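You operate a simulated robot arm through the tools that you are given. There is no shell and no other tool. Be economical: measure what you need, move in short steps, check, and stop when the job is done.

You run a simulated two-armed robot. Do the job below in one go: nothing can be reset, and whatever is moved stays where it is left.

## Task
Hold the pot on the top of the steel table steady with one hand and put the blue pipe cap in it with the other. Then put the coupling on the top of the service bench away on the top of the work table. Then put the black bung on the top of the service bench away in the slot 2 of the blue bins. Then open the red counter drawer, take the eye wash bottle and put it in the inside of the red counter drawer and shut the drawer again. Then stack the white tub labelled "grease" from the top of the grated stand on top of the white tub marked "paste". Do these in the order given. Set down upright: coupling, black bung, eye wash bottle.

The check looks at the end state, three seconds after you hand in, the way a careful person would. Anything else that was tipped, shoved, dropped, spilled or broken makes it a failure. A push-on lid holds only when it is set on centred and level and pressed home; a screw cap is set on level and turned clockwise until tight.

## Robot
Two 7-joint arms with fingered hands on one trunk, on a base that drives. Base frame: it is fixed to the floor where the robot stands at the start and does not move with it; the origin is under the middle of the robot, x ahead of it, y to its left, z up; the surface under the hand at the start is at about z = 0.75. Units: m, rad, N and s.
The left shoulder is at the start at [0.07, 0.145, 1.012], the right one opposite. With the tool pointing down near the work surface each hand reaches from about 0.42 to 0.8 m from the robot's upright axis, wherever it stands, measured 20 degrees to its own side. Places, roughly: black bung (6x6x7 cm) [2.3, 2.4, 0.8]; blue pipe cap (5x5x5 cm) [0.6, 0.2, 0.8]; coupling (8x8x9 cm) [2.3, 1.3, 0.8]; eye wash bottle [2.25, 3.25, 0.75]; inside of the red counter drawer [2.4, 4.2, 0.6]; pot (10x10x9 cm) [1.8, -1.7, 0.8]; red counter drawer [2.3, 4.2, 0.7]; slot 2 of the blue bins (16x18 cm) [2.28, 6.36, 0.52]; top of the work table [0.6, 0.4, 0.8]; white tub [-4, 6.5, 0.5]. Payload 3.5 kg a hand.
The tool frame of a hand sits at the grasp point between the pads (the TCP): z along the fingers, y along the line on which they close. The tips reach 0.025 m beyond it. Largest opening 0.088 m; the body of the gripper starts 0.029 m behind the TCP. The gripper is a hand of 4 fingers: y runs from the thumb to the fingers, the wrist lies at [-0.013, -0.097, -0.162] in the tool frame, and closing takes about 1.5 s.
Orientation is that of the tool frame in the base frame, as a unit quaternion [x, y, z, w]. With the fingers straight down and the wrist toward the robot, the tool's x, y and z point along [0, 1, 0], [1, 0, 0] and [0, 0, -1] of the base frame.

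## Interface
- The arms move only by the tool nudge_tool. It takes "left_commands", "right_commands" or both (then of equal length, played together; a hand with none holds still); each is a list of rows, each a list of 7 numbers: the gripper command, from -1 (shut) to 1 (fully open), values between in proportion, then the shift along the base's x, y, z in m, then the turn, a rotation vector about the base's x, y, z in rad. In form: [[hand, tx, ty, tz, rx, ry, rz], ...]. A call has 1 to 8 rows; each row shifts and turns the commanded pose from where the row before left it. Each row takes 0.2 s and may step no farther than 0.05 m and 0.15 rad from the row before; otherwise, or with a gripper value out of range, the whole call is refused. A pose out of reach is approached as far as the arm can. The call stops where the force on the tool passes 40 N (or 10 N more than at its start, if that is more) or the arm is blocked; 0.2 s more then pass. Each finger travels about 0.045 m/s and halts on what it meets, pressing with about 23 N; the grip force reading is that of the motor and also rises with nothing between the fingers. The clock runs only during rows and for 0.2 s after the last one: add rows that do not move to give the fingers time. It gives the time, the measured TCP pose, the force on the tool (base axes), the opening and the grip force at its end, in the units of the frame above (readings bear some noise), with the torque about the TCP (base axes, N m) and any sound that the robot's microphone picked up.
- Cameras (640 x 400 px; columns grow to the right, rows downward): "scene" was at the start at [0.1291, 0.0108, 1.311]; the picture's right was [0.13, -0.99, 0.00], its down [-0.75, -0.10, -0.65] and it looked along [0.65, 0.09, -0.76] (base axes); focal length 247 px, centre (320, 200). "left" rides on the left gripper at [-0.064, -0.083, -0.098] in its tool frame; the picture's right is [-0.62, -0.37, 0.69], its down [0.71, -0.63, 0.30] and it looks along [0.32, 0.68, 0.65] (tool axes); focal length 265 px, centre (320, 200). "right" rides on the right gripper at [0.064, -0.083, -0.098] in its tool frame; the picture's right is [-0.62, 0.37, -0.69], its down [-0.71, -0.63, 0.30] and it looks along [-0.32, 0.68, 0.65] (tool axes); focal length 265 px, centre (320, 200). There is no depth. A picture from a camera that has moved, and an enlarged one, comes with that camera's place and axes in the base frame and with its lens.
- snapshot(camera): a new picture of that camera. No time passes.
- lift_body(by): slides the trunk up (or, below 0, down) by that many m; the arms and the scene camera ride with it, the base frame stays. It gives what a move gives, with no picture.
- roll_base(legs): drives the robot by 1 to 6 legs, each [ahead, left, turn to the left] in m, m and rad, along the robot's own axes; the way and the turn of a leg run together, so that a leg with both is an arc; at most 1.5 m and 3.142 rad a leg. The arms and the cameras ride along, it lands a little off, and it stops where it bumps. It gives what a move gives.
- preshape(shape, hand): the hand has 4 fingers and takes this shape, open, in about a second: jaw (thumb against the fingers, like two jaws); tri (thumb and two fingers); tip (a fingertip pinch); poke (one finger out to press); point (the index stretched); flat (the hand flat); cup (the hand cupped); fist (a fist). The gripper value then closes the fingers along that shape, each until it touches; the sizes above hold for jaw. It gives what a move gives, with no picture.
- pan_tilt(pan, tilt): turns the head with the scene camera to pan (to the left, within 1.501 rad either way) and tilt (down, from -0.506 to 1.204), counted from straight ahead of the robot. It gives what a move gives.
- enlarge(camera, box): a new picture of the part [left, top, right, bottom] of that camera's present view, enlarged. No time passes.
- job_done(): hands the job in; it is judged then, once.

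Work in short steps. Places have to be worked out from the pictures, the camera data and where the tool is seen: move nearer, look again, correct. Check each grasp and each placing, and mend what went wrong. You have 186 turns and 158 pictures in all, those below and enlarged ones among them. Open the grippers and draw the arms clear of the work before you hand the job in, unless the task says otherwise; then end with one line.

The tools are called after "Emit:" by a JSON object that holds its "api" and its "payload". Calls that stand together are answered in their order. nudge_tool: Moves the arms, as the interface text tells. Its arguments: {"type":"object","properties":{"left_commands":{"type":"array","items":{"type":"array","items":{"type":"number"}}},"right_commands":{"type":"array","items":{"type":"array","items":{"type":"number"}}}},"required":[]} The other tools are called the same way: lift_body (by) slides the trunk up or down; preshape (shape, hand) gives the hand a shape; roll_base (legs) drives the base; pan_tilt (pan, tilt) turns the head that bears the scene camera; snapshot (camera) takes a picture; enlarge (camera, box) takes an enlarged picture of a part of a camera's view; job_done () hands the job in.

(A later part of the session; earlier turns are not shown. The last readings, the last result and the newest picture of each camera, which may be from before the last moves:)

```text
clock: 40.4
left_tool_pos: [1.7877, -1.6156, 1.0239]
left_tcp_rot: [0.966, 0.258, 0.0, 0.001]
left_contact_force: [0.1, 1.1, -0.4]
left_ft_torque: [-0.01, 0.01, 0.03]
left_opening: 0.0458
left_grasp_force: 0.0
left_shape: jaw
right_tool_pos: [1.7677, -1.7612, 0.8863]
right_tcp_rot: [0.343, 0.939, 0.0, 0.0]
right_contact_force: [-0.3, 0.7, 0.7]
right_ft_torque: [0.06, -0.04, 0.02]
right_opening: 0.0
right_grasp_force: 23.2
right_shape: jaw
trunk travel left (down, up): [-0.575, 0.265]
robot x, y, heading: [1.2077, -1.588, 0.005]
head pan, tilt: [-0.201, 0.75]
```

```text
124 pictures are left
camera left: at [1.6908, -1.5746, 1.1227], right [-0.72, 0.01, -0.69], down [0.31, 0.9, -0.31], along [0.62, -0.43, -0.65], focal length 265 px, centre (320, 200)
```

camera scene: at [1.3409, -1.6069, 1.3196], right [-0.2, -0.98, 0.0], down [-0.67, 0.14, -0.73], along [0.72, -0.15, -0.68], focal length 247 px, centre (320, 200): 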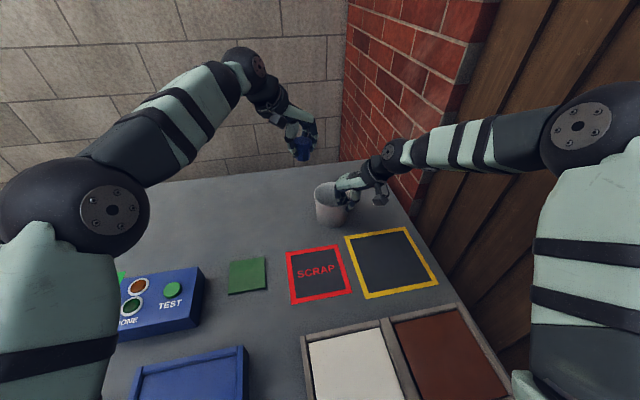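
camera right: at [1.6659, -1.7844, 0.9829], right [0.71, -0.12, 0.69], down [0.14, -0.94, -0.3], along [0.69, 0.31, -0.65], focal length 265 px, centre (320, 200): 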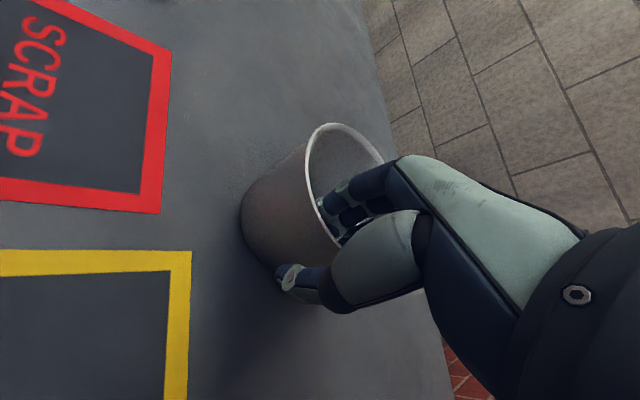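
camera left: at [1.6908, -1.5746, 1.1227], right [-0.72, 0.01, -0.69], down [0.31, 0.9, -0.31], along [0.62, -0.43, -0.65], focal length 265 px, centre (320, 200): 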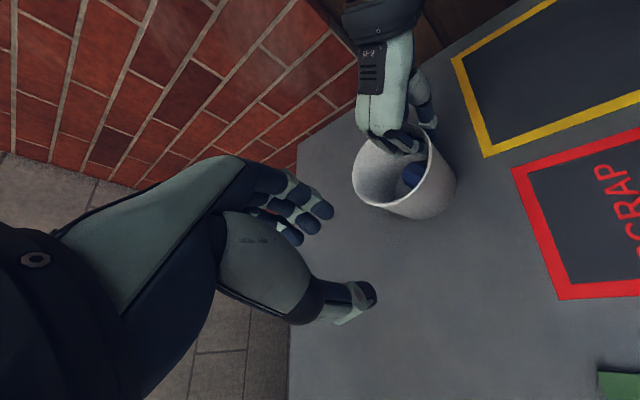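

Cap is in the pot. I open the right hand a little (so inner fingers don't push the cap) and lift it out.

Emit:
{"api": "nudge_tool", "payload": {"right_commands": [[-0.7, 0, 0, 0, 0, 0, 0], [-0.5, 0, 0, 0, 0, 0, 0], [-0.5, 0, 0, 0.015, 0, 0, 0], [-0.5, 0, 0, 0.03, 0, 0, 0], [-0.5, 0, 0, 0.04, 0, 0, 0], [-0.5, 0, 0, 0.045, 0, 0, 0], [-0.5, -0.045, 0.0, 0.02, 0, 0, 0]]}}

Emit:
{"api": "snapshot", "payload": {"camera": "left"}}

Emit:
{"api": "snapshot", "payload": {"camera": "scene"}}

```text
clock: 42.0
left_tool_pos: [1.7857, -1.6165, 1.0249]
left_tcp_rot: [0.966, 0.258, 0.002, 0.0]
left_contact_force: [-0.9, -0.3, 0.0]
left_ft_torque: [0.01, -0.06, -0.01]
left_opening: 0.0462
left_grasp_force: 0.2
left_shape: jaw
right_tool_pos: [1.7213, -1.7627, 1.0399]
right_tcp_rot: [0.343, 0.939, 0.0, 0.001]
right_contact_force: [-0.5, -0.5, -0.4]
right_ft_torque: [-0.02, -0.04, 0.01]
right_opening: 0.0217
right_grasp_force: 0.0
right_shape: jaw
trunk travel left (down, up): [-0.575, 0.265]
robot x, y, heading: [1.2086, -1.5907, 0.003]
head pan, tilt: [-0.201, 0.75]
```

```text
123 pictures are left
camera left: at [1.6882, -1.5761, 1.1241], right [-0.72, 0.01, -0.7], down [0.31, 0.9, -0.3], along [0.62, -0.43, -0.65], focal length 265 px, centre (320, 200)
```

left: 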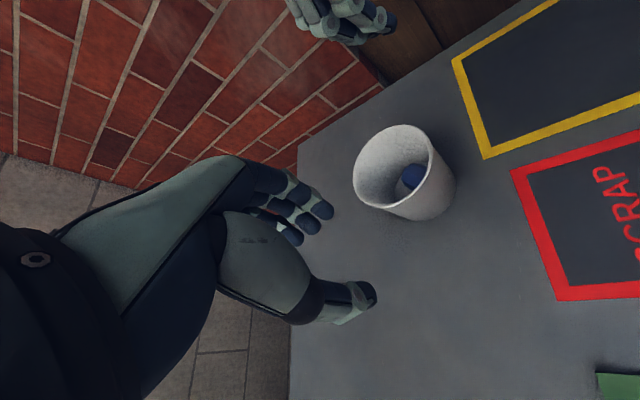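

```text
122 pictures are left
camera scene: at [1.3353, -1.6055, 1.3201], right [-0.2, -0.98, 0.0], down [-0.67, 0.14, -0.73], along [0.72, -0.15, -0.68], focal length 247 px, centre (320, 200)
```

scene: 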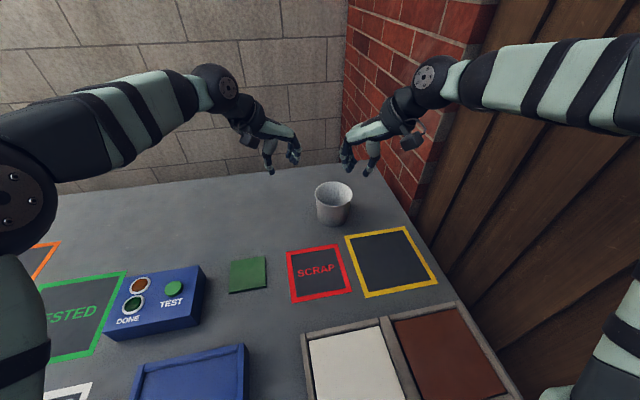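

Task 1 done: pot upright with the cap inside. I bring both arms back to the compact travel pose.

Emit:
{"api": "nudge_tool", "payload": {"left_commands": [[0.5, -0.017, 0.036, 0.007, 0, 0, 0.131], [1, -0.017, 0.036, 0.007, 0, 0, 0.131], [1, -0.017, 0.036, 0.007, 0, 0, 0.131], [1, -0.017, 0.036, 0.007, 0, 0, 0.131], [1, -0.017, 0.036, 0.007, 0, 0, 0.131], [1, -0.017, 0.036, 0.007, 0, 0, 0.131], [1, -0.017, 0.036, 0.007, 0, 0, 0.131], [1, -0.017, 0.036, 0.007, 0, 0, 0.131]], "right_commands": [[-0.5, -0.01, -0.002, 0.006, 0, 0, -0.109], [0, -0.01, -0.002, 0.006, 0, 0, -0.109], [1, -0.01, -0.002, 0.006, 0, 0, -0.109], [1, -0.01, -0.002, 0.006, 0, 0, -0.109], [1, -0.01, -0.002, 0.006, 0, 0, -0.109], [1, -0.01, -0.002, 0.006, 0, 0, -0.109], [1, -0.01, -0.002, 0.006, 0, 0, -0.109], [1, -0.01, -0.002, 0.006, 0, 0, -0.107]]}}

Emit:
{"api": "roll_base", "payload": {"legs": [[-0.5, 0.2, 0]]}}

Emit:
{"api": "pan_tilt", "payload": {"pan": 0.9, "tilt": 0.3}}

Emit:
{"api": "snapshot", "payload": {"camera": "scene"}}

```text
clock: 43.8
left_tool_pos: [1.6526, -1.3273, 1.0791]
left_tcp_rot: [0.707, 0.707, 0.001, 0.002]
left_contact_force: [-0.5, 0.1, -0.3]
left_ft_torque: [-0.02, 0.01, -0.03]
left_opening: 0.0874
left_grasp_force: 0.0
left_shape: jaw
right_tool_pos: [1.6907, -1.8092, 1.0872]
right_tcp_rot: [0.708, 0.706, 0.005, -0.004]
right_contact_force: [-0.3, -0.2, 0.2]
right_ft_torque: [0.02, 0.0, 0.0]
right_opening: 0.0876
right_grasp_force: 0.0
right_shape: jaw
right hand out of reach, approached as far as the arm can: row 6, 7, 8
trunk travel left (down, up): [-0.575, 0.265]
robot x, y, heading: [1.2089, -1.5921, -0.001]
head pan, tilt: [-0.201, 0.75]
```

```text
clock: 46.9
left_tool_pos: [1.1605, -1.1324, 1.0792]
left_tcp_rot: [0.709, 0.706, 0.0, 0.0]
left_contact_force: [0.2, -0.7, 0.0]
left_ft_torque: [-0.03, 0.02, -0.01]
left_opening: 0.0879
left_grasp_force: 0.1
left_shape: jaw
right_tool_pos: [1.1946, -1.6123, 1.0852]
right_tcp_rot: [0.709, 0.705, 0.004, -0.006]
right_contact_force: [0.0, -0.7, 0.0]
right_ft_torque: [0.03, 0.02, 0.03]
right_opening: 0.0876
right_grasp_force: 0.0
right_shape: jaw
trunk travel left (down, up): [-0.575, 0.265]
robot x, y, heading: [0.7074, -1.3885, -0.006]
head pan, tilt: [-0.201, 0.75]
```

```text
clock: 48.2
left_tool_pos: [1.1596, -1.1306, 1.0789]
left_tcp_rot: [0.709, 0.705, 0.0, 0.0]
left_contact_force: [0.5, 0.0, 0.8]
left_ft_torque: [0.03, 0.01, -0.01]
left_opening: 0.0878
left_grasp_force: 0.0
left_shape: jaw
right_tool_pos: [1.1955, -1.6136, 1.0857]
right_tcp_rot: [0.709, 0.705, 0.005, -0.006]
right_contact_force: [0.2, 1.0, 0.2]
right_ft_torque: [0.0, -0.03, 0.01]
right_opening: 0.0872
right_grasp_force: 0.1
right_shape: jaw
trunk travel left (down, up): [-0.575, 0.265]
robot x, y, heading: [0.7141, -1.391, -0.007]
head pan, tilt: [0.901, 0.3]
```

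```text
121 pictures are left
camera scene: at [0.8221, -1.3159, 1.36], right [0.78, -0.63, 0.0], down [-0.19, -0.23, -0.96], along [0.6, 0.75, -0.3], focal length 247 px, centre (320, 200)
```

scene: 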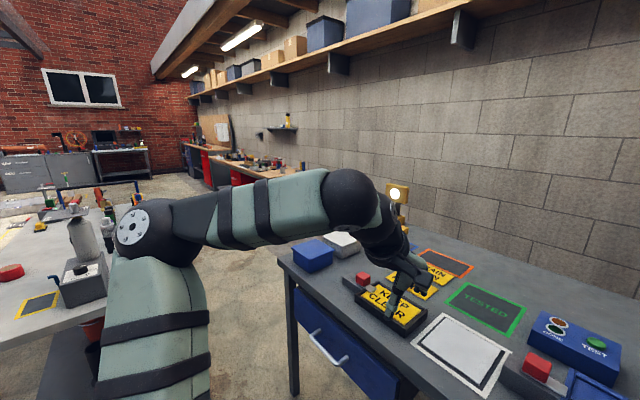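

The gap between work table and steel table looks too narrow (~0.35 m), so I go back the way I came along the west side of the work table and scout its north end.

Emit:
{"api": "roll_base", "payload": {"legs": [[0, 0.42, 0], [-0.92, 0, 0], [0, 1.2, 0]]}}

Emit:
{"api": "pan_tilt", "payload": {"pan": 1.0, "tilt": 0.4}}

Emit:
{"api": "snapshot", "payload": {"camera": "scene"}}

```text
clock: 60.9
left_tool_pos: [0.2412, 0.4903, 1.0783]
left_tcp_rot: [0.708, 0.707, -0.001, 0.0]
left_contact_force: [-0.4, 0.1, -0.7]
left_ft_torque: [0.01, 0.02, 0.03]
left_opening: 0.0877
left_grasp_force: 0.0
left_shape: jaw
right_tool_pos: [0.2793, 0.0086, 1.0843]
right_tcp_rot: [0.708, 0.707, 0.005, -0.005]
right_contact_force: [0.0, 0.3, -0.6]
right_ft_torque: [0.03, 0.0, 0.0]
right_opening: 0.0878
right_grasp_force: 0.1
right_shape: jaw
trunk travel left (down, up): [-0.575, 0.265]
robot x, y, heading: [-0.2048, 0.2302, 0.0]
head pan, tilt: [0.901, 0.3]
```

```text
clock: 61.6
left_tool_pos: [0.2406, 0.4907, 1.0802]
left_tcp_rot: [0.708, 0.706, 0.001, 0.0]
left_contact_force: [0.3, 0.1, 0.1]
left_ft_torque: [0.03, 0.03, -0.01]
left_opening: 0.0876
left_grasp_force: 0.1
left_shape: jaw
right_tool_pos: [0.2781, 0.0081, 1.0855]
right_tcp_rot: [0.709, 0.706, 0.006, -0.006]
right_contact_force: [-0.6, 0.2, 0.5]
right_ft_torque: [0.0, 0.0, 0.01]
right_opening: 0.0872
right_grasp_force: 0.0
right_shape: jaw
trunk travel left (down, up): [-0.575, 0.265]
robot x, y, heading: [-0.2063, 0.2301, 0.001]
head pan, tilt: [1.0, 0.4]
```

```text
120 pictures are left
camera scene: at [-0.1039, 0.3094, 1.3508], right [0.84, -0.54, 0.0], down [-0.21, -0.33, -0.92], along [0.5, 0.77, -0.39], focal length 247 px, centre (320, 200)
```

scene: 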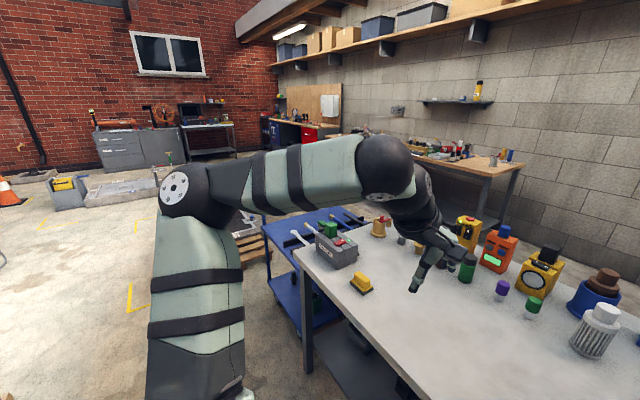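

The work table ends at y≈1.1, with a blue trolley and pallet beyond. I move on left (north) and look again.

Emit:
{"api": "roll_base", "payload": {"legs": [[-0.15, 0, 0], [0, 1.4, 0]]}}

Emit:
{"api": "pan_tilt", "payload": {"pan": 0.5, "tilt": 0.45}}

Emit:
{"api": "snapshot", "payload": {"camera": "scene"}}

```text
clock: 69.5
left_tool_pos: [0.1073, 1.8807, 1.0787]
left_tcp_rot: [0.712, 0.702, 0.0, 0.0]
left_contact_force: [-0.1, -0.3, 0.1]
left_ft_torque: [0.0, 0.01, -0.01]
left_opening: 0.0878
left_grasp_force: 0.0
left_shape: jaw
right_tool_pos: [0.139, 1.3976, 1.0856]
right_tcp_rot: [0.714, 0.7, 0.006, -0.005]
right_contact_force: [0.2, -0.1, -0.8]
right_ft_torque: [0.01, 0.0, 0.01]
right_opening: 0.0878
right_grasp_force: 0.1
right_shape: jaw
trunk travel left (down, up): [-0.575, 0.265]
robot x, y, heading: [-0.3433, 1.6285, -0.014]
head pan, tilt: [1.0, 0.4]
```

```text
clock: 70.4
left_tool_pos: [0.1099, 1.8803, 1.0801]
left_tcp_rot: [0.713, 0.701, 0.0, 0.0]
left_contact_force: [-0.6, 0.3, -0.3]
left_ft_torque: [-0.03, -0.01, 0.0]
left_opening: 0.0876
left_grasp_force: 0.1
left_shape: jaw
right_tool_pos: [0.1389, 1.3978, 1.0849]
right_tcp_rot: [0.713, 0.701, 0.006, -0.006]
right_contact_force: [-0.4, -0.4, 0.5]
right_ft_torque: [-0.01, 0.0, 0.0]
right_opening: 0.0878
right_grasp_force: 0.1
right_shape: jaw
trunk travel left (down, up): [-0.575, 0.265]
robot x, y, heading: [-0.341, 1.6255, -0.01]
head pan, tilt: [0.499, 0.45]
```

```text
119 pictures are left
camera scene: at [-0.2094, 1.6702, 1.3461], right [0.47, -0.89, 0.0], down [-0.39, -0.2, -0.9], along [0.8, 0.42, -0.44], focal length 247 px, centre (320, 200)
```

scene: 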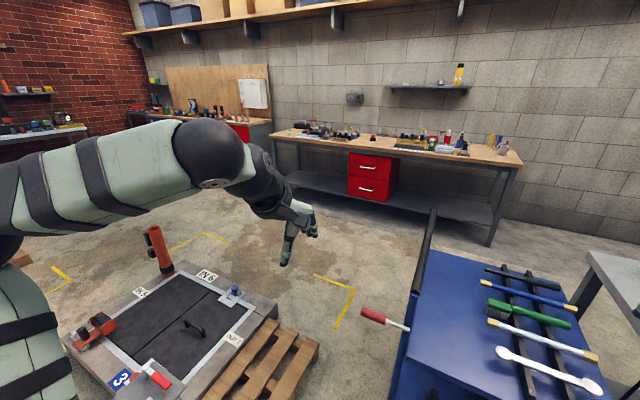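

There is a floor hatch/pallet spanning about y 2.1–3.3, x −0.1–0.6. I go around it on the north side: back a bit, then left, then look.

Emit:
{"api": "roll_base", "payload": {"legs": [[-0.3, 0, 0], [0, 1.2, 0]]}}

Emit:
{"api": "pan_tilt", "payload": {"pan": 0.9, "tilt": 0.5}}

Emit:
{"api": "snapshot", "payload": {"camera": "scene"}}

Emit:
{"api": "pan_tilt", "payload": {"pan": 0.0, "tilt": 0.6}}

Emit:
{"api": "snapshot", "payload": {"camera": "scene"}}

```text
clock: 78.2
left_tool_pos: [-0.1697, 3.0778, 1.0791]
left_tcp_rot: [0.716, 0.698, 0.0, 0.0]
left_contact_force: [0.3, 0.7, 0.3]
left_ft_torque: [0.0, 0.02, -0.01]
left_opening: 0.0874
left_grasp_force: 0.1
left_shape: jaw
right_tool_pos: [-0.1423, 2.5937, 1.0844]
right_tcp_rot: [0.715, 0.699, 0.006, -0.006]
right_contact_force: [-0.5, -0.2, -0.1]
right_ft_torque: [0.03, 0.0, 0.03]
right_opening: 0.0879
right_grasp_force: 0.0
right_shape: jaw
trunk travel left (down, up): [-0.575, 0.265]
robot x, y, heading: [-0.6215, 2.8283, -0.025]
head pan, tilt: [0.499, 0.45]
```

```text
clock: 79.0
left_tool_pos: [-0.1689, 3.076, 1.078]
left_tcp_rot: [0.715, 0.699, 0.0, -0.001]
left_contact_force: [-0.5, 0.1, -0.3]
left_ft_torque: [0.04, 0.0, 0.05]
left_opening: 0.0878
left_grasp_force: 0.0
left_shape: jaw
right_tool_pos: [-0.1423, 2.5941, 1.0845]
right_tcp_rot: [0.715, 0.699, 0.007, -0.006]
right_contact_force: [-0.5, 0.6, -0.4]
right_ft_torque: [0.0, 0.01, 0.02]
right_opening: 0.0878
right_grasp_force: 0.1
right_shape: jaw
trunk travel left (down, up): [-0.575, 0.265]
robot x, y, heading: [-0.623, 2.8253, -0.022]
head pan, tilt: [0.901, 0.499]
```

```text
118 pictures are left
camera scene: at [-0.512, 2.8958, 1.3416], right [0.77, -0.64, 0.0], down [-0.31, -0.37, -0.88], along [0.56, 0.68, -0.48], focal length 247 px, centre (320, 200)
```

scene: 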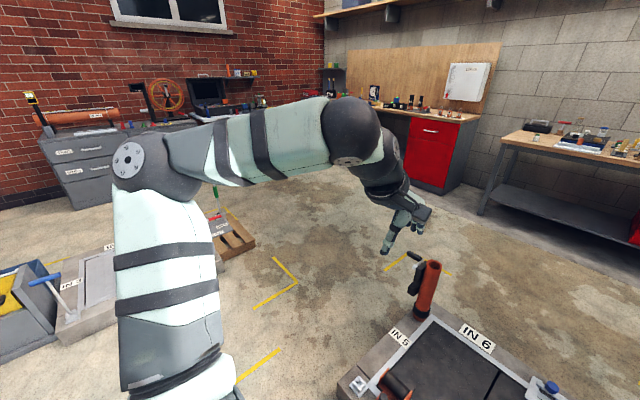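

```text
clock: 80.2
left_tool_pos: [-0.1692, 3.0772, 1.0785]
left_tcp_rot: [0.715, 0.699, 0.0, 0.0]
left_contact_force: [-0.2, -0.6, -0.5]
left_ft_torque: [0.03, -0.02, 0.03]
left_opening: 0.0877
left_grasp_force: 0.0
left_shape: jaw
right_tool_pos: [-0.142, 2.5931, 1.0856]
right_tcp_rot: [0.716, 0.699, 0.007, -0.005]
right_contact_force: [-0.2, 0.5, 0.0]
right_ft_torque: [0.01, -0.04, -0.03]
right_opening: 0.0874
right_grasp_force: 0.0
right_shape: jaw
trunk travel left (down, up): [-0.575, 0.265]
robot x, y, heading: [-0.6195, 2.8263, -0.021]
head pan, tilt: [0.0, 0.6]
```

```text
117 pictures are left
camera scene: at [-0.4818, 2.8241, 1.3326], right [-0.02, -1.0, 0.0], down [-0.56, 0.01, -0.83], along [0.82, -0.02, -0.56], focal length 247 px, centre (320, 200)
```

scene: 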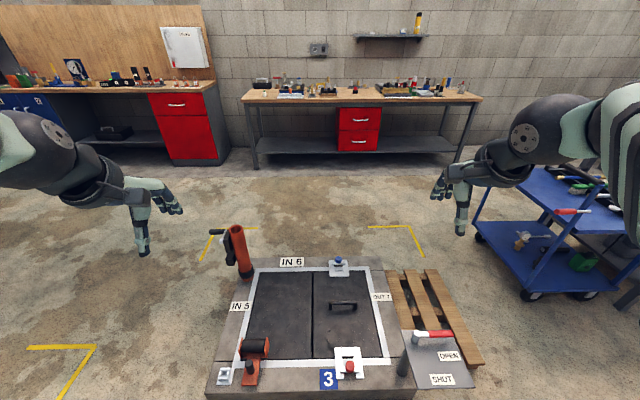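

Hatch obstacle spans x −0.15..0.52, y 2.08–3.3; another pallet begins near y≈4.3. I pass at y≈3.72, then go on to x≈1.5.

Emit:
{"api": "roll_base", "payload": {"legs": [[0, 0.88, 0.02], [1.2, 0, 0], [0.85, 0, 0]]}}

Emit:
{"api": "pan_tilt", "payload": {"pan": -1.0, "tilt": 0.5}}

Emit:
{"api": "snapshot", "payload": {"camera": "scene"}}

```text
clock: 94.6
left_tool_pos: [1.8807, 3.9611, 1.08]
left_tcp_rot: [0.705, 0.709, 0.0, 0.0]
left_contact_force: [0.5, 1.1, 0.7]
left_ft_torque: [0.01, 0.01, -0.01]
left_opening: 0.0877
left_grasp_force: 0.2
left_shape: jaw
right_tool_pos: [1.92, 3.478, 1.0852]
right_tcp_rot: [0.707, 0.707, 0.006, -0.007]
right_contact_force: [-0.4, 0.0, 0.8]
right_ft_torque: [-0.02, 0.0, -0.03]
right_opening: 0.0874
right_grasp_force: 0.1
right_shape: jaw
trunk travel left (down, up): [-0.575, 0.265]
robot x, y, heading: [1.4371, 3.6984, 0.004]
head pan, tilt: [0.0, 0.6]
```

```text
clock: 95.9
left_tool_pos: [1.8807, 3.9612, 1.0802]
left_tcp_rot: [0.705, 0.709, -0.001, 0.0]
left_contact_force: [0.0, -0.6, 0.4]
left_ft_torque: [0.03, 0.04, 0.02]
left_opening: 0.0876
left_grasp_force: 0.1
left_shape: jaw
right_tool_pos: [1.9192, 3.4786, 1.0858]
right_tcp_rot: [0.708, 0.706, 0.006, -0.006]
right_contact_force: [0.7, 0.3, -0.4]
right_ft_torque: [-0.02, 0.03, -0.02]
right_opening: 0.0877
right_grasp_force: 0.0
right_shape: jaw
trunk travel left (down, up): [-0.575, 0.265]
robot x, y, heading: [1.4346, 3.6956, 0.006]
head pan, tilt: [-1.0, 0.499]
```

```text
116 pictures are left
camera scene: at [1.5356, 3.6236, 1.3416], right [-0.84, -0.54, 0.0], down [-0.26, 0.4, -0.88], along [0.48, -0.74, -0.48], focal length 247 px, centre (320, 200)
```

scene: 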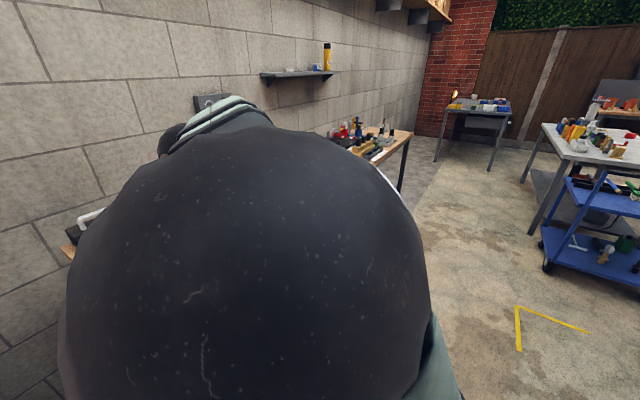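

Aisle is free. I strafe right to y≈1.5 to face the coupling.

Emit:
{"api": "roll_base", "payload": {"legs": [[0, -1.1, 0], [0, -1.1, 0]]}}

Emit:
{"api": "pan_tilt", "payload": {"pan": -0.1, "tilt": 0.6}}

Emit:
{"api": "snapshot", "payload": {"camera": "scene"}}

Emit:
{"api": "snapshot", "payload": {"camera": "right"}}

```text
clock: 106.8
left_tool_pos: [1.8799, 1.752, 1.0793]
left_tcp_rot: [0.708, 0.707, 0.0, 0.0]
left_contact_force: [-0.4, 0.3, 0.2]
left_ft_torque: [0.0, 0.02, -0.03]
left_opening: 0.0877
left_grasp_force: 0.0
left_shape: jaw
right_tool_pos: [1.9168, 1.2708, 1.0849]
right_tcp_rot: [0.709, 0.705, 0.006, -0.006]
right_contact_force: [-0.3, 0.1, 1.0]
right_ft_torque: [0.02, 0.0, -0.01]
right_opening: 0.0877
right_grasp_force: 0.1
right_shape: jaw
trunk travel left (down, up): [-0.575, 0.265]
robot x, y, heading: [1.4354, 1.4933, -0.004]
head pan, tilt: [-1.0, 0.499]
```

```text
clock: 108.0
left_tool_pos: [1.8799, 1.7524, 1.0791]
left_tcp_rot: [0.708, 0.706, 0.0, 0.0]
left_contact_force: [-1.3, 0.0, 0.2]
left_ft_torque: [-0.01, 0.01, -0.01]
left_opening: 0.0879
left_grasp_force: 0.0
left_shape: jaw
right_tool_pos: [1.917, 1.2706, 1.0854]
right_tcp_rot: [0.709, 0.705, 0.006, -0.007]
right_contact_force: [0.7, -1.1, -0.7]
right_ft_torque: [0.0, 0.01, -0.03]
right_opening: 0.0875
right_grasp_force: 0.0
right_shape: jaw
trunk travel left (down, up): [-0.575, 0.265]
robot x, y, heading: [1.4343, 1.4917, -0.004]
head pan, tilt: [-0.099, 0.6]
```

```text
115 pictures are left
camera scene: at [1.5723, 1.4846, 1.3326], right [-0.1, -0.99, 0.0], down [-0.56, 0.06, -0.83], along [0.82, -0.08, -0.56], focal length 247 px, centre (320, 200)
```

scene: 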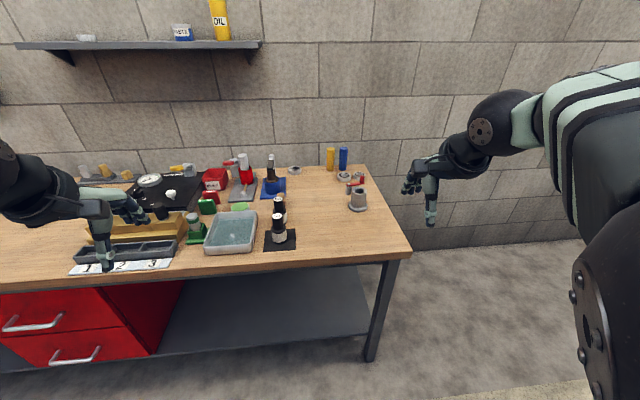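

```text
114 pictures are left
camera right: at [1.834, 1.3325, 1.1841], right [0.37, -0.63, 0.68], down [-0.63, -0.71, -0.32], along [0.68, -0.32, -0.66], focal length 265 px, centre (320, 200)
```

right: 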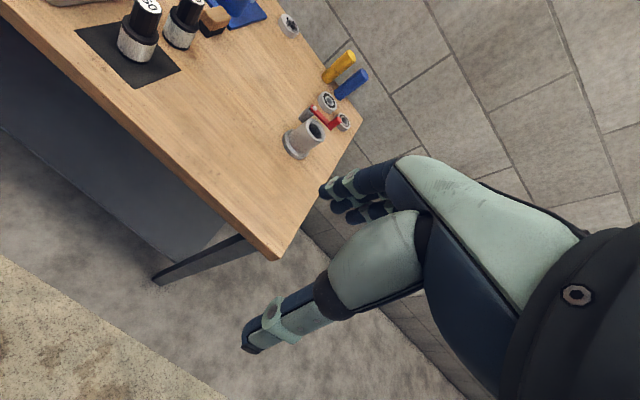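

The grey flanged cylinder near the bench's right end is likely the coupling; I zoom to be sure.

Emit:
{"api": "enlarge", "payload": {"camera": "scene", "box": [240, 130, 432, 250]}}

Emit:
{"api": "enlarge", "payload": {"camera": "right", "box": [230, 30, 422, 150]}}

```text
3.33 times, centred on (336, 190) of scene
camera zoom: at [1.5723, 1.4846, 1.3326], right [-0.1, -0.99, 0.0], down [-0.56, 0.06, -0.83], along [0.82, -0.08, -0.56], focal length 825 px, centre (267, 233)
```

zoom: 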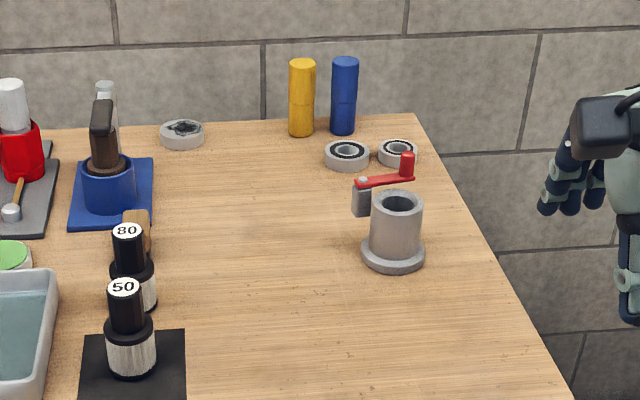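

```text
3.33 times, centred on (326, 90) of right
camera zoom: at [1.834, 1.3325, 1.1841], right [0.37, -0.63, 0.68], down [-0.63, -0.71, -0.32], along [0.68, -0.32, -0.66], focal length 885 px, centre (300, 567)
```

zoom: 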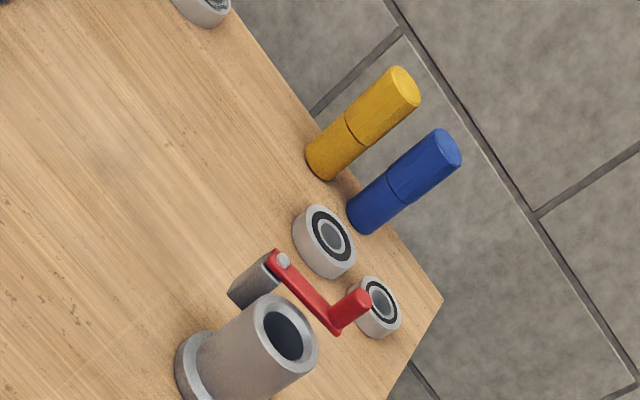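

The flanged grey cylinder is the coupling, about [2.36, 1.255]. I drive 0.32 m closer and look again.

Emit:
{"api": "roll_base", "payload": {"legs": [[0.32, 0, 0]]}}

Emit:
{"api": "snapshot", "payload": {"camera": "right"}}

Emit:
{"api": "snapshot", "payload": {"camera": "scene"}}

```text
clock: 110.1
left_tool_pos: [2.2, 1.7523, 1.0798]
left_tcp_rot: [0.708, 0.706, 0.0, 0.0]
left_contact_force: [-0.6, 0.4, 0.4]
left_ft_torque: [0.04, 0.02, 0.02]
left_opening: 0.0875
left_grasp_force: 0.1
left_shape: jaw
right_tool_pos: [2.2356, 1.2692, 1.085]
right_tcp_rot: [0.709, 0.705, 0.007, -0.006]
right_contact_force: [0.2, -0.6, 0.5]
right_ft_torque: [0.05, -0.01, 0.02]
right_opening: 0.0876
right_grasp_force: 0.1
right_shape: jaw
trunk travel left (down, up): [-0.575, 0.265]
robot x, y, heading: [1.7517, 1.4941, -0.003]
head pan, tilt: [-0.099, 0.6]
```

```text
111 pictures are left
camera right: at [2.1541, 1.3315, 1.1842], right [0.36, -0.63, 0.68], down [-0.63, -0.71, -0.32], along [0.68, -0.32, -0.66], focal length 265 px, centre (320, 200)
```

right: 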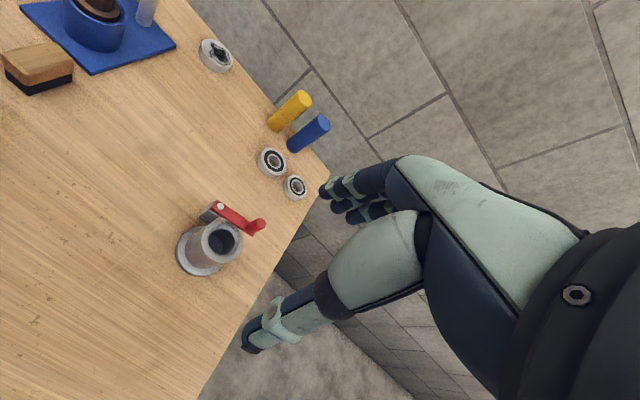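

```text
110 pictures are left
camera scene: at [1.8925, 1.4837, 1.3326], right [-0.1, -0.99, 0.0], down [-0.56, 0.06, -0.83], along [0.82, -0.08, -0.56], focal length 247 px, centre (320, 200)
```

scene: 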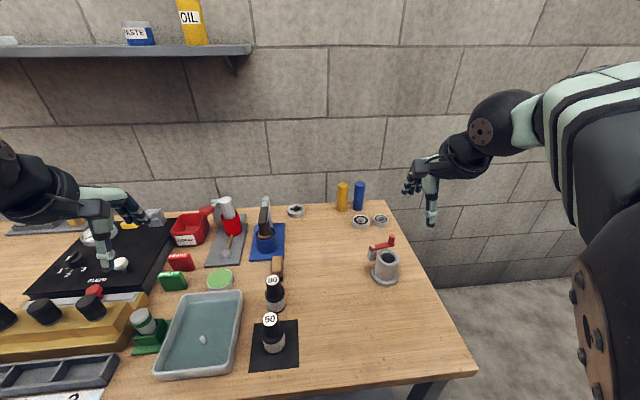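

Coupling top at ≈[2.317, 1.263, 0.846] (bench ≈0.755), with a crank block just behind it. So I grip along y: turn the right hand ~+100° above it.

Emit:
{"api": "nudge_tool", "payload": {"right_commands": [[1, 0.012, 0, 0, 0, 0, 0.145], [1, 0.012, 0, 0, 0, 0, 0.145], [1, 0.012, 0, 0, 0, 0, 0.145], [1, 0.012, 0, 0, 0, 0, 0.145], [1, 0.012, 0, 0, 0, 0, 0.145], [1, 0.012, -0.003, 0, 0, 0, 0.145], [1, 0.009, -0.003, 0, 0, 0, 0.145]]}}

Emit:
{"api": "nudge_tool", "payload": {"right_commands": [[1, 0, 0, -0.02, 0, 0, 0.145], [1, 0, 0, -0.02, 0, 0, 0.145], [1, 0, 0, -0.02, 0, 0, 0.145], [1, 0, 0, -0.02, 0, 0, 0.145], [1, 0, 0, 0, 0, 0, 0.145]]}}

Emit:
{"api": "snapshot", "payload": {"camera": "right"}}

Emit:
{"api": "snapshot", "payload": {"camera": "scene"}}

```text
clock: 111.7
left_tool_pos: [2.2008, 1.7491, 1.08]
left_tcp_rot: [0.708, 0.706, 0.0, -0.001]
left_contact_force: [-0.6, -0.3, 0.0]
left_ft_torque: [0.01, 0.02, -0.01]
left_opening: 0.0876
left_grasp_force: 0.0
left_shape: jaw
right_tool_pos: [2.32, 1.2619, 1.0842]
right_tcp_rot: [0.277, 0.961, 0.002, -0.01]
right_contact_force: [0.3, -0.9, -0.4]
right_ft_torque: [0.03, -0.01, 0.02]
right_opening: 0.0873
right_grasp_force: 0.0
right_shape: jaw
trunk travel left (down, up): [-0.575, 0.265]
robot x, y, heading: [1.7548, 1.4951, -0.004]
head pan, tilt: [-0.099, 0.6]
```

```text
clock: 112.7
left_tool_pos: [2.2018, 1.7514, 1.0796]
left_tcp_rot: [0.709, 0.706, -0.001, 0.0]
left_contact_force: [-0.1, 0.0, -0.3]
left_ft_torque: [-0.01, 0.02, 0.0]
left_opening: 0.0875
left_grasp_force: 0.0
left_shape: jaw
right_tool_pos: [2.3209, 1.2639, 1.0099]
right_tcp_rot: [0.018, 1.0, 0.006, -0.012]
right_contact_force: [7.1, 15.5, -15.1]
right_ft_torque: [-0.33, -0.26, -0.48]
right_opening: 0.0875
right_grasp_force: 0.0
right_shape: jaw
trunk travel left (down, up): [-0.575, 0.265]
robot x, y, heading: [1.7525, 1.4907, -0.0]
head pan, tilt: [-0.099, 0.6]
stopped in row 5 (right hand): the force on the tool passed its limit at 127 N (the readings are from after the stop); the commanded pose is now the measured one
```

```text
109 pictures are left
camera right: at [2.2565, 1.1816, 1.1081], right [0.65, 0.34, 0.68], down [0.68, -0.65, -0.33], along [0.33, 0.68, -0.65], focal length 265 px, centre (320, 200)
```

right: 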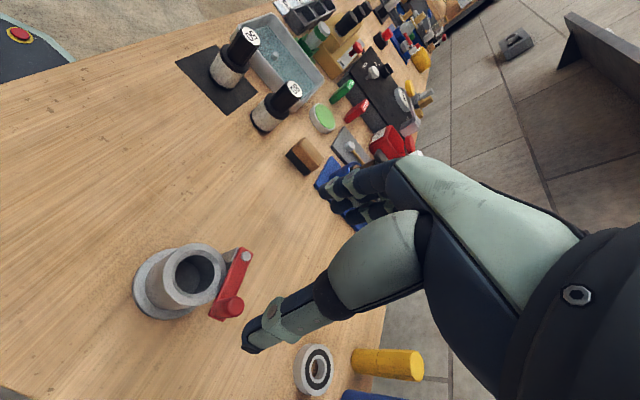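

```text
108 pictures are left
camera scene: at [1.8937, 1.4833, 1.3324], right [-0.1, -0.99, 0.0], down [-0.56, 0.06, -0.82], along [0.82, -0.08, -0.57], focal length 247 px, centre (320, 200)
```

scene: 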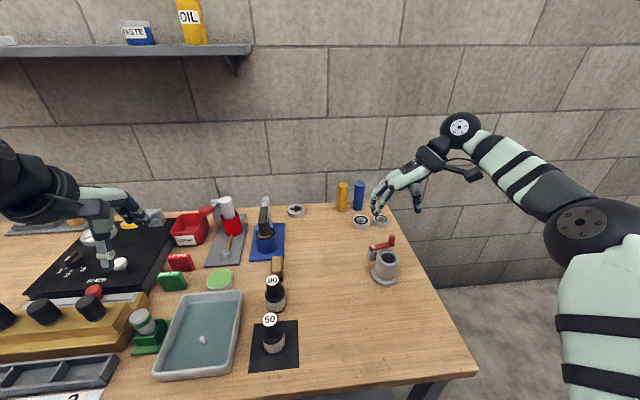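

The wrist reached its limit at about 88° yaw. I zoom to understand whether the lever belongs to the coupling.

Emit:
{"api": "enlarge", "payload": {"camera": "right", "box": [110, 220, 270, 320]}}

Emit:
{"api": "enlarge", "payload": {"camera": "scene", "box": [340, 220, 436, 280]}}

```text
4.00 times, centred on (190, 270) of right
camera zoom: at [2.2565, 1.1816, 1.1081], right [0.65, 0.34, 0.68], down [0.68, -0.65, -0.33], along [0.33, 0.68, -0.65], focal length 1062 px, centre (840, -80)
```

zoom: 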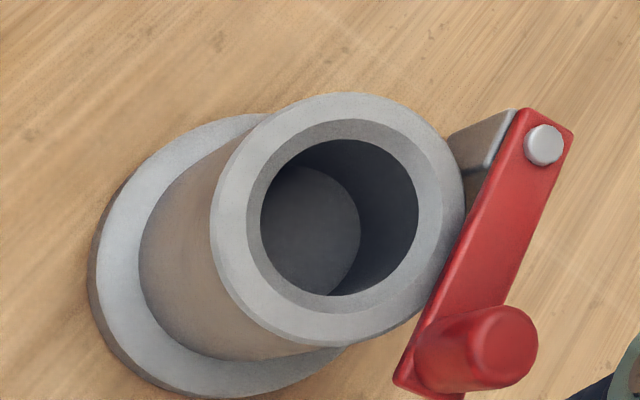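

```text
6.67 times, centred on (388, 250) of scene
camera zoom: at [1.8937, 1.4833, 1.3324], right [-0.1, -0.99, 0.0], down [-0.56, 0.06, -0.82], along [0.82, -0.08, -0.57], focal length 1650 px, centre (-133, -133)
```

zoom: 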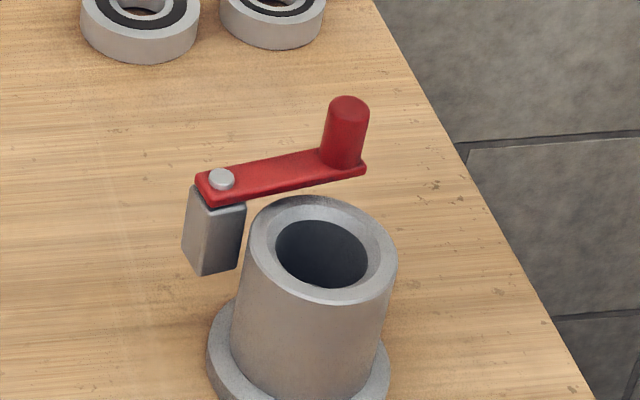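

The lever and its bracket are part of the coupling (bracket at about 50° from +x). A left-hand grip with the closing line at about −80° clears it, so I restore the right arm and shift the robot right.

Emit:
{"api": "nudge_tool", "payload": {"right_commands": [[1, -0.01, 0, 0.02, 0, 0, -0.13], [1, -0.01, 0, 0.02, 0, 0, -0.145], [1, -0.01, 0, 0.02, 0, 0, -0.145], [1, -0.01, 0, 0.01, 0, 0, -0.145], [1, -0.02, 0, 0, 0, 0, -0.145], [1, -0.02, 0, 0, 0, 0, -0.145], [1, -0.02, 0, 0, 0, 0, -0.145], [1, -0.02, 0.02, 0, 0, 0, -0.145]]}}

Emit:
{"api": "roll_base", "payload": {"legs": [[0, -0.36, 0]]}}

Emit:
{"api": "nudge_tool", "payload": {"left_commands": [[1, 0.013, -0.016, 0, 0, 0, -0.145], [1, 0.013, -0.016, 0, 0, 0, -0.145], [1, 0.013, -0.016, 0, 0, 0, -0.145], [1, 0.013, -0.016, 0, 0, 0, -0.145], [1, 0.013, -0.016, 0, 0, 0, -0.145], [1, 0.013, -0.016, 0, 0, 0, -0.145], [1, 0.013, -0.016, 0, 0, 0, -0.145], [1, 0.013, -0.016, 0, 0, 0, -0.145]]}}

Emit:
{"api": "snapshot", "payload": {"camera": "left"}}

```text
clock: 114.5
left_tool_pos: [2.1999, 1.7539, 1.0786]
left_tcp_rot: [0.708, 0.706, 0.001, 0.001]
left_contact_force: [-0.6, 0.3, 0.0]
left_ft_torque: [0.0, -0.02, -0.01]
left_opening: 0.0875
left_grasp_force: 0.0
left_shape: jaw
right_tool_pos: [2.1996, 1.2856, 1.0821]
right_tcp_rot: [0.557, 0.831, 0.012, -0.006]
right_contact_force: [-1.1, -0.5, 1.2]
right_ft_torque: [0.0, -0.04, 0.01]
right_opening: 0.0878
right_grasp_force: 0.0
right_shape: jaw
trunk travel left (down, up): [-0.575, 0.265]
robot x, y, heading: [1.7492, 1.4922, -0.004]
head pan, tilt: [-0.099, 0.6]
```

```text
clock: 116.8
left_tool_pos: [2.1992, 1.3935, 1.0785]
left_tcp_rot: [0.707, 0.707, 0.001, 0.0]
left_contact_force: [0.1, 0.0, -0.4]
left_ft_torque: [-0.03, 0.0, 0.02]
left_opening: 0.0877
left_grasp_force: 0.0
left_shape: jaw
right_tool_pos: [2.1997, 0.9255, 1.0808]
right_tcp_rot: [0.556, 0.831, 0.011, -0.006]
right_contact_force: [0.3, -0.4, 0.4]
right_ft_torque: [-0.02, 0.0, -0.01]
right_opening: 0.0876
right_grasp_force: 0.1
right_shape: jaw
trunk travel left (down, up): [-0.575, 0.265]
robot x, y, heading: [1.7504, 1.1363, -0.006]
head pan, tilt: [-0.099, 0.6]
```

```text
clock: 118.6
left_tool_pos: [2.304, 1.2661, 1.079]
left_tcp_rot: [0.979, 0.202, -0.001, -0.001]
left_contact_force: [0.4, -0.2, 0.1]
left_ft_torque: [-0.02, 0.02, 0.02]
left_opening: 0.0877
left_grasp_force: 0.0
left_shape: jaw
right_tool_pos: [2.2014, 0.925, 1.0801]
right_tcp_rot: [0.555, 0.831, 0.01, -0.007]
right_contact_force: [0.3, -0.3, 0.2]
right_ft_torque: [-0.03, 0.03, 0.03]
right_opening: 0.0875
right_grasp_force: 0.0
right_shape: jaw
trunk travel left (down, up): [-0.575, 0.265]
robot x, y, heading: [1.7493, 1.1345, -0.004]
head pan, tilt: [-0.099, 0.6]
```

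```text
105 pictures are left
camera left: at [2.2134, 1.3165, 1.1781], right [-0.72, 0.09, -0.69], down [0.41, 0.86, -0.3], along [0.57, -0.5, -0.65], focal length 265 px, centre (320, 200)
```

left: 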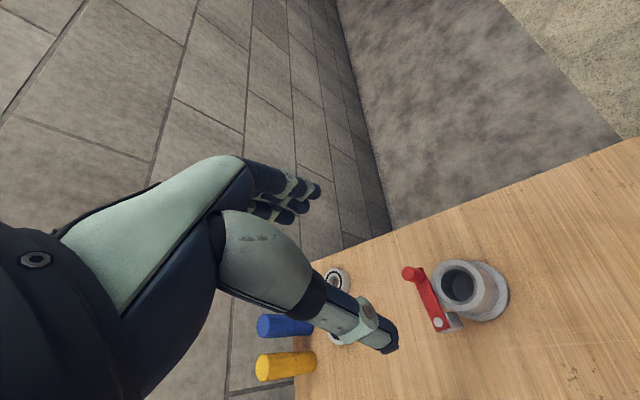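

Coupling centre confirmed at ≈[2.313, 1.265]; I finish the yaw to about −86°, line up (slightly away from the lever) and lower part way.

Emit:
{"api": "nudge_tool", "payload": {"left_commands": [[1, 0.002, 0, -0.03, 0, 0, -0.12], [1, 0.002, 0, -0.03, 0, 0, -0.12], [1, 0.001, 0, -0.03, 0, 0, -0.1], [1, 0, 0, -0.04, 0, 0, 0], [1, 0, 0, 0, 0, 0, 0]]}}

Emit:
{"api": "snapshot", "payload": {"camera": "left"}}

Emit:
{"api": "pan_tilt", "payload": {"pan": 0.1, "tilt": 0.8}}

Emit:
{"api": "snapshot", "payload": {"camera": "scene"}}

```text
clock: 119.8
left_tool_pos: [2.3081, 1.2655, 0.9506]
left_tcp_rot: [0.999, 0.033, 0.0, 0.0]
left_contact_force: [-0.3, 0.2, 0.3]
left_ft_torque: [0.01, -0.01, 0.0]
left_opening: 0.0878
left_grasp_force: 0.1
left_shape: jaw
right_tool_pos: [2.1985, 0.9267, 1.0796]
right_tcp_rot: [0.556, 0.831, 0.01, -0.006]
right_contact_force: [1.8, 0.7, -0.4]
right_ft_torque: [-0.01, -0.04, 0.02]
right_opening: 0.0878
right_grasp_force: 0.0
right_shape: jaw
trunk travel left (down, up): [-0.575, 0.265]
robot x, y, heading: [1.7538, 1.1345, -0.003]
head pan, tilt: [-0.099, 0.6]
```

```text
104 pictures are left
camera left: at [2.2392, 1.3436, 1.0495], right [-0.64, 0.33, -0.69], down [0.67, 0.68, -0.3], along [0.37, -0.66, -0.65], focal length 265 px, centre (320, 200)
```

left: 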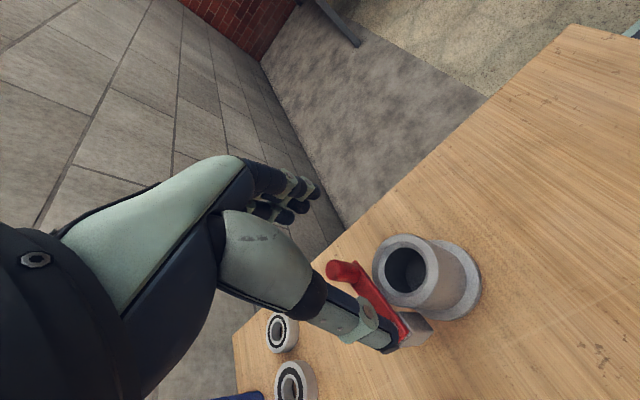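

```text
clock: 120.6
left_tool_pos: [2.3094, 1.2635, 0.9502]
left_tcp_rot: [0.999, 0.034, 0.0, 0.0]
left_contact_force: [0.5, 0.2, 0.1]
left_ft_torque: [-0.02, 0.02, -0.01]
left_opening: 0.0877
left_grasp_force: 0.1
left_shape: jaw
right_tool_pos: [2.1991, 0.9261, 1.081]
right_tcp_rot: [0.556, 0.831, 0.01, -0.006]
right_contact_force: [0.2, 0.6, 0.0]
right_ft_torque: [-0.01, 0.0, 0.0]
right_opening: 0.0875
right_grasp_force: 0.0
right_shape: jaw
trunk travel left (down, up): [-0.575, 0.265]
robot x, y, heading: [1.7486, 1.1347, -0.001]
head pan, tilt: [0.099, 0.799]
```

```text
103 pictures are left
camera scene: at [1.8843, 1.1422, 1.3157], right [0.1, -1.0, 0.0], down [-0.71, -0.07, -0.7], along [0.69, 0.07, -0.72], focal length 247 px, centre (320, 200)
```

scene: 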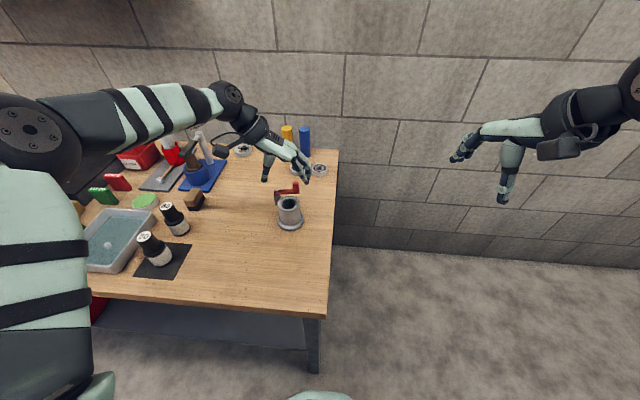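

Lined up. I lower 8 cm and check the clearance to the lever.

Emit:
{"api": "nudge_tool", "payload": {"left_commands": [[1, 0, 0.001, -0.04, 0, 0, 0], [1, 0, 0, -0.04, 0, 0, 0], [1, 0, 0, 0, 0, 0, 0]]}}

Emit:
{"api": "snapshot", "payload": {"camera": "left"}}

Emit:
{"api": "enlarge", "payload": {"camera": "scene", "box": [220, 130, 380, 230]}}

```text
clock: 121.4
left_tool_pos: [2.308, 1.2657, 0.8697]
left_tcp_rot: [0.999, 0.034, 0.0, 0.001]
left_contact_force: [0.0, 0.1, 0.5]
left_ft_torque: [-0.02, 0.03, 0.0]
left_opening: 0.0878
left_grasp_force: 0.0
left_shape: jaw
right_tool_pos: [2.1994, 0.9256, 1.0813]
right_tcp_rot: [0.556, 0.831, 0.01, -0.006]
right_contact_force: [-0.1, 0.2, 0.2]
right_ft_torque: [0.0, 0.03, -0.08]
right_opening: 0.0876
right_grasp_force: 0.0
right_shape: jaw
trunk travel left (down, up): [-0.575, 0.265]
robot x, y, heading: [1.7493, 1.1305, 0.002]
head pan, tilt: [0.099, 0.799]
```

```text
102 pictures are left
camera left: at [2.2382, 1.3446, 0.9688], right [-0.64, 0.32, -0.69], down [0.67, 0.68, -0.3], along [0.37, -0.66, -0.65], focal length 265 px, centre (320, 200)
```

left: 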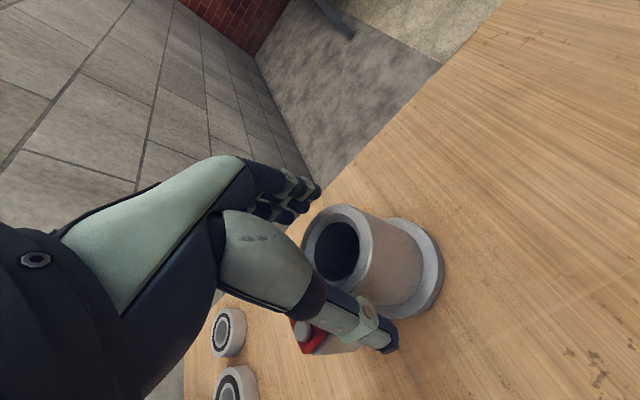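

```text
4.00 times, centred on (300, 180) of scene
camera zoom: at [1.8834, 1.1422, 1.3158], right [0.1, -1.0, 0.0], down [-0.71, -0.07, -0.7], along [0.69, 0.07, -0.72], focal length 990 px, centre (400, 280)
```

zoom: 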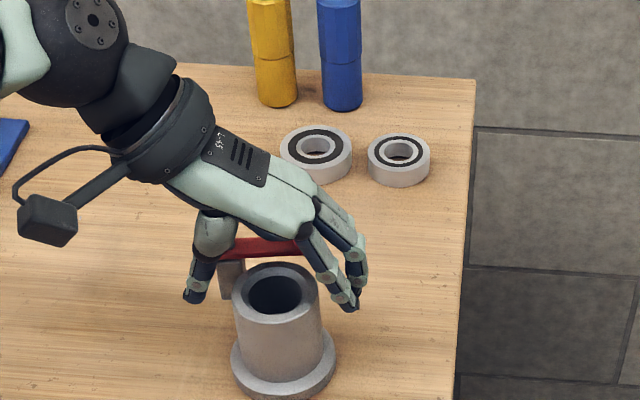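

Fingers straddle the tube. I lower the last bit carefully.

Emit:
{"api": "nudge_tool", "payload": {"left_commands": [[1, -0.002, 0, -0.02, 0, 0, 0], [1, 0, 0, -0.015, 0, 0, 0], [1, 0, 0, -0.01, 0, 0, 0], [1, 0, 0, 0, 0, 0, 0]]}}

Emit:
{"api": "enlarge", "payload": {"camera": "scene", "box": [220, 130, 380, 230]}}

Emit:
{"api": "snapshot", "payload": {"camera": "left"}}

```text
clock: 122.4
left_tool_pos: [2.3057, 1.2651, 0.824]
left_tcp_rot: [0.999, 0.034, 0.0, -0.001]
left_contact_force: [-1.2, -1.4, 1.6]
left_ft_torque: [-0.02, -0.06, 0.0]
left_opening: 0.0879
left_grasp_force: 0.1
left_shape: jaw
right_tool_pos: [2.1984, 0.9252, 1.0797]
right_tcp_rot: [0.556, 0.831, 0.011, -0.006]
right_contact_force: [0.4, 0.5, 0.0]
right_ft_torque: [-0.01, 0.02, 0.02]
right_opening: 0.0878
right_grasp_force: 0.0
right_shape: jaw
trunk travel left (down, up): [-0.575, 0.265]
robot x, y, heading: [1.7532, 1.1322, -0.002]
head pan, tilt: [0.099, 0.799]
```

```text
4.00 times, centred on (300, 180) of scene
camera zoom: at [1.8836, 1.142, 1.3157], right [0.1, -1.0, 0.0], down [-0.71, -0.07, -0.7], along [0.69, 0.07, -0.72], focal length 990 px, centre (400, 280)
```

zoom: 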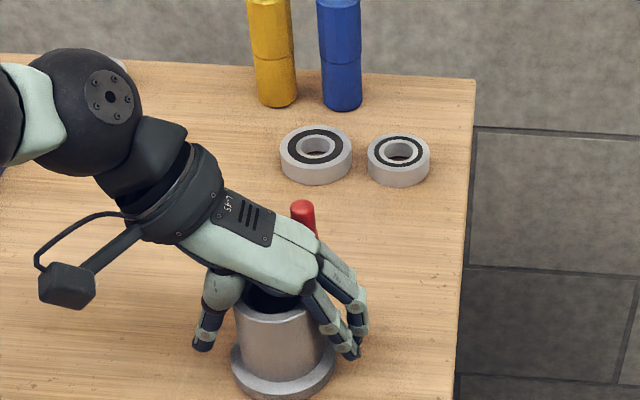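

```text
99 pictures are left
camera left: at [2.2359, 1.3448, 0.9237], right [-0.64, 0.32, -0.69], down [0.67, 0.68, -0.3], along [0.37, -0.66, -0.65], focal length 265 px, centre (320, 200)
```

left: 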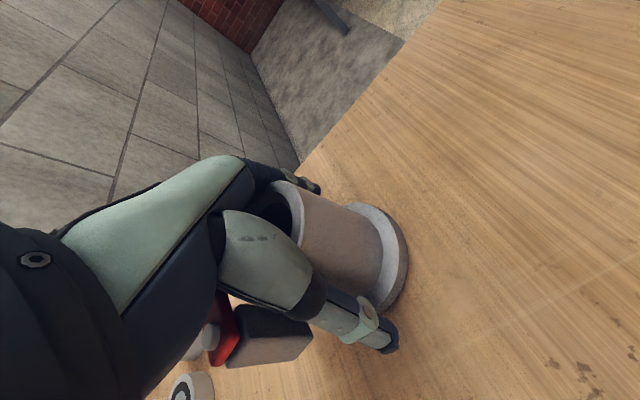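

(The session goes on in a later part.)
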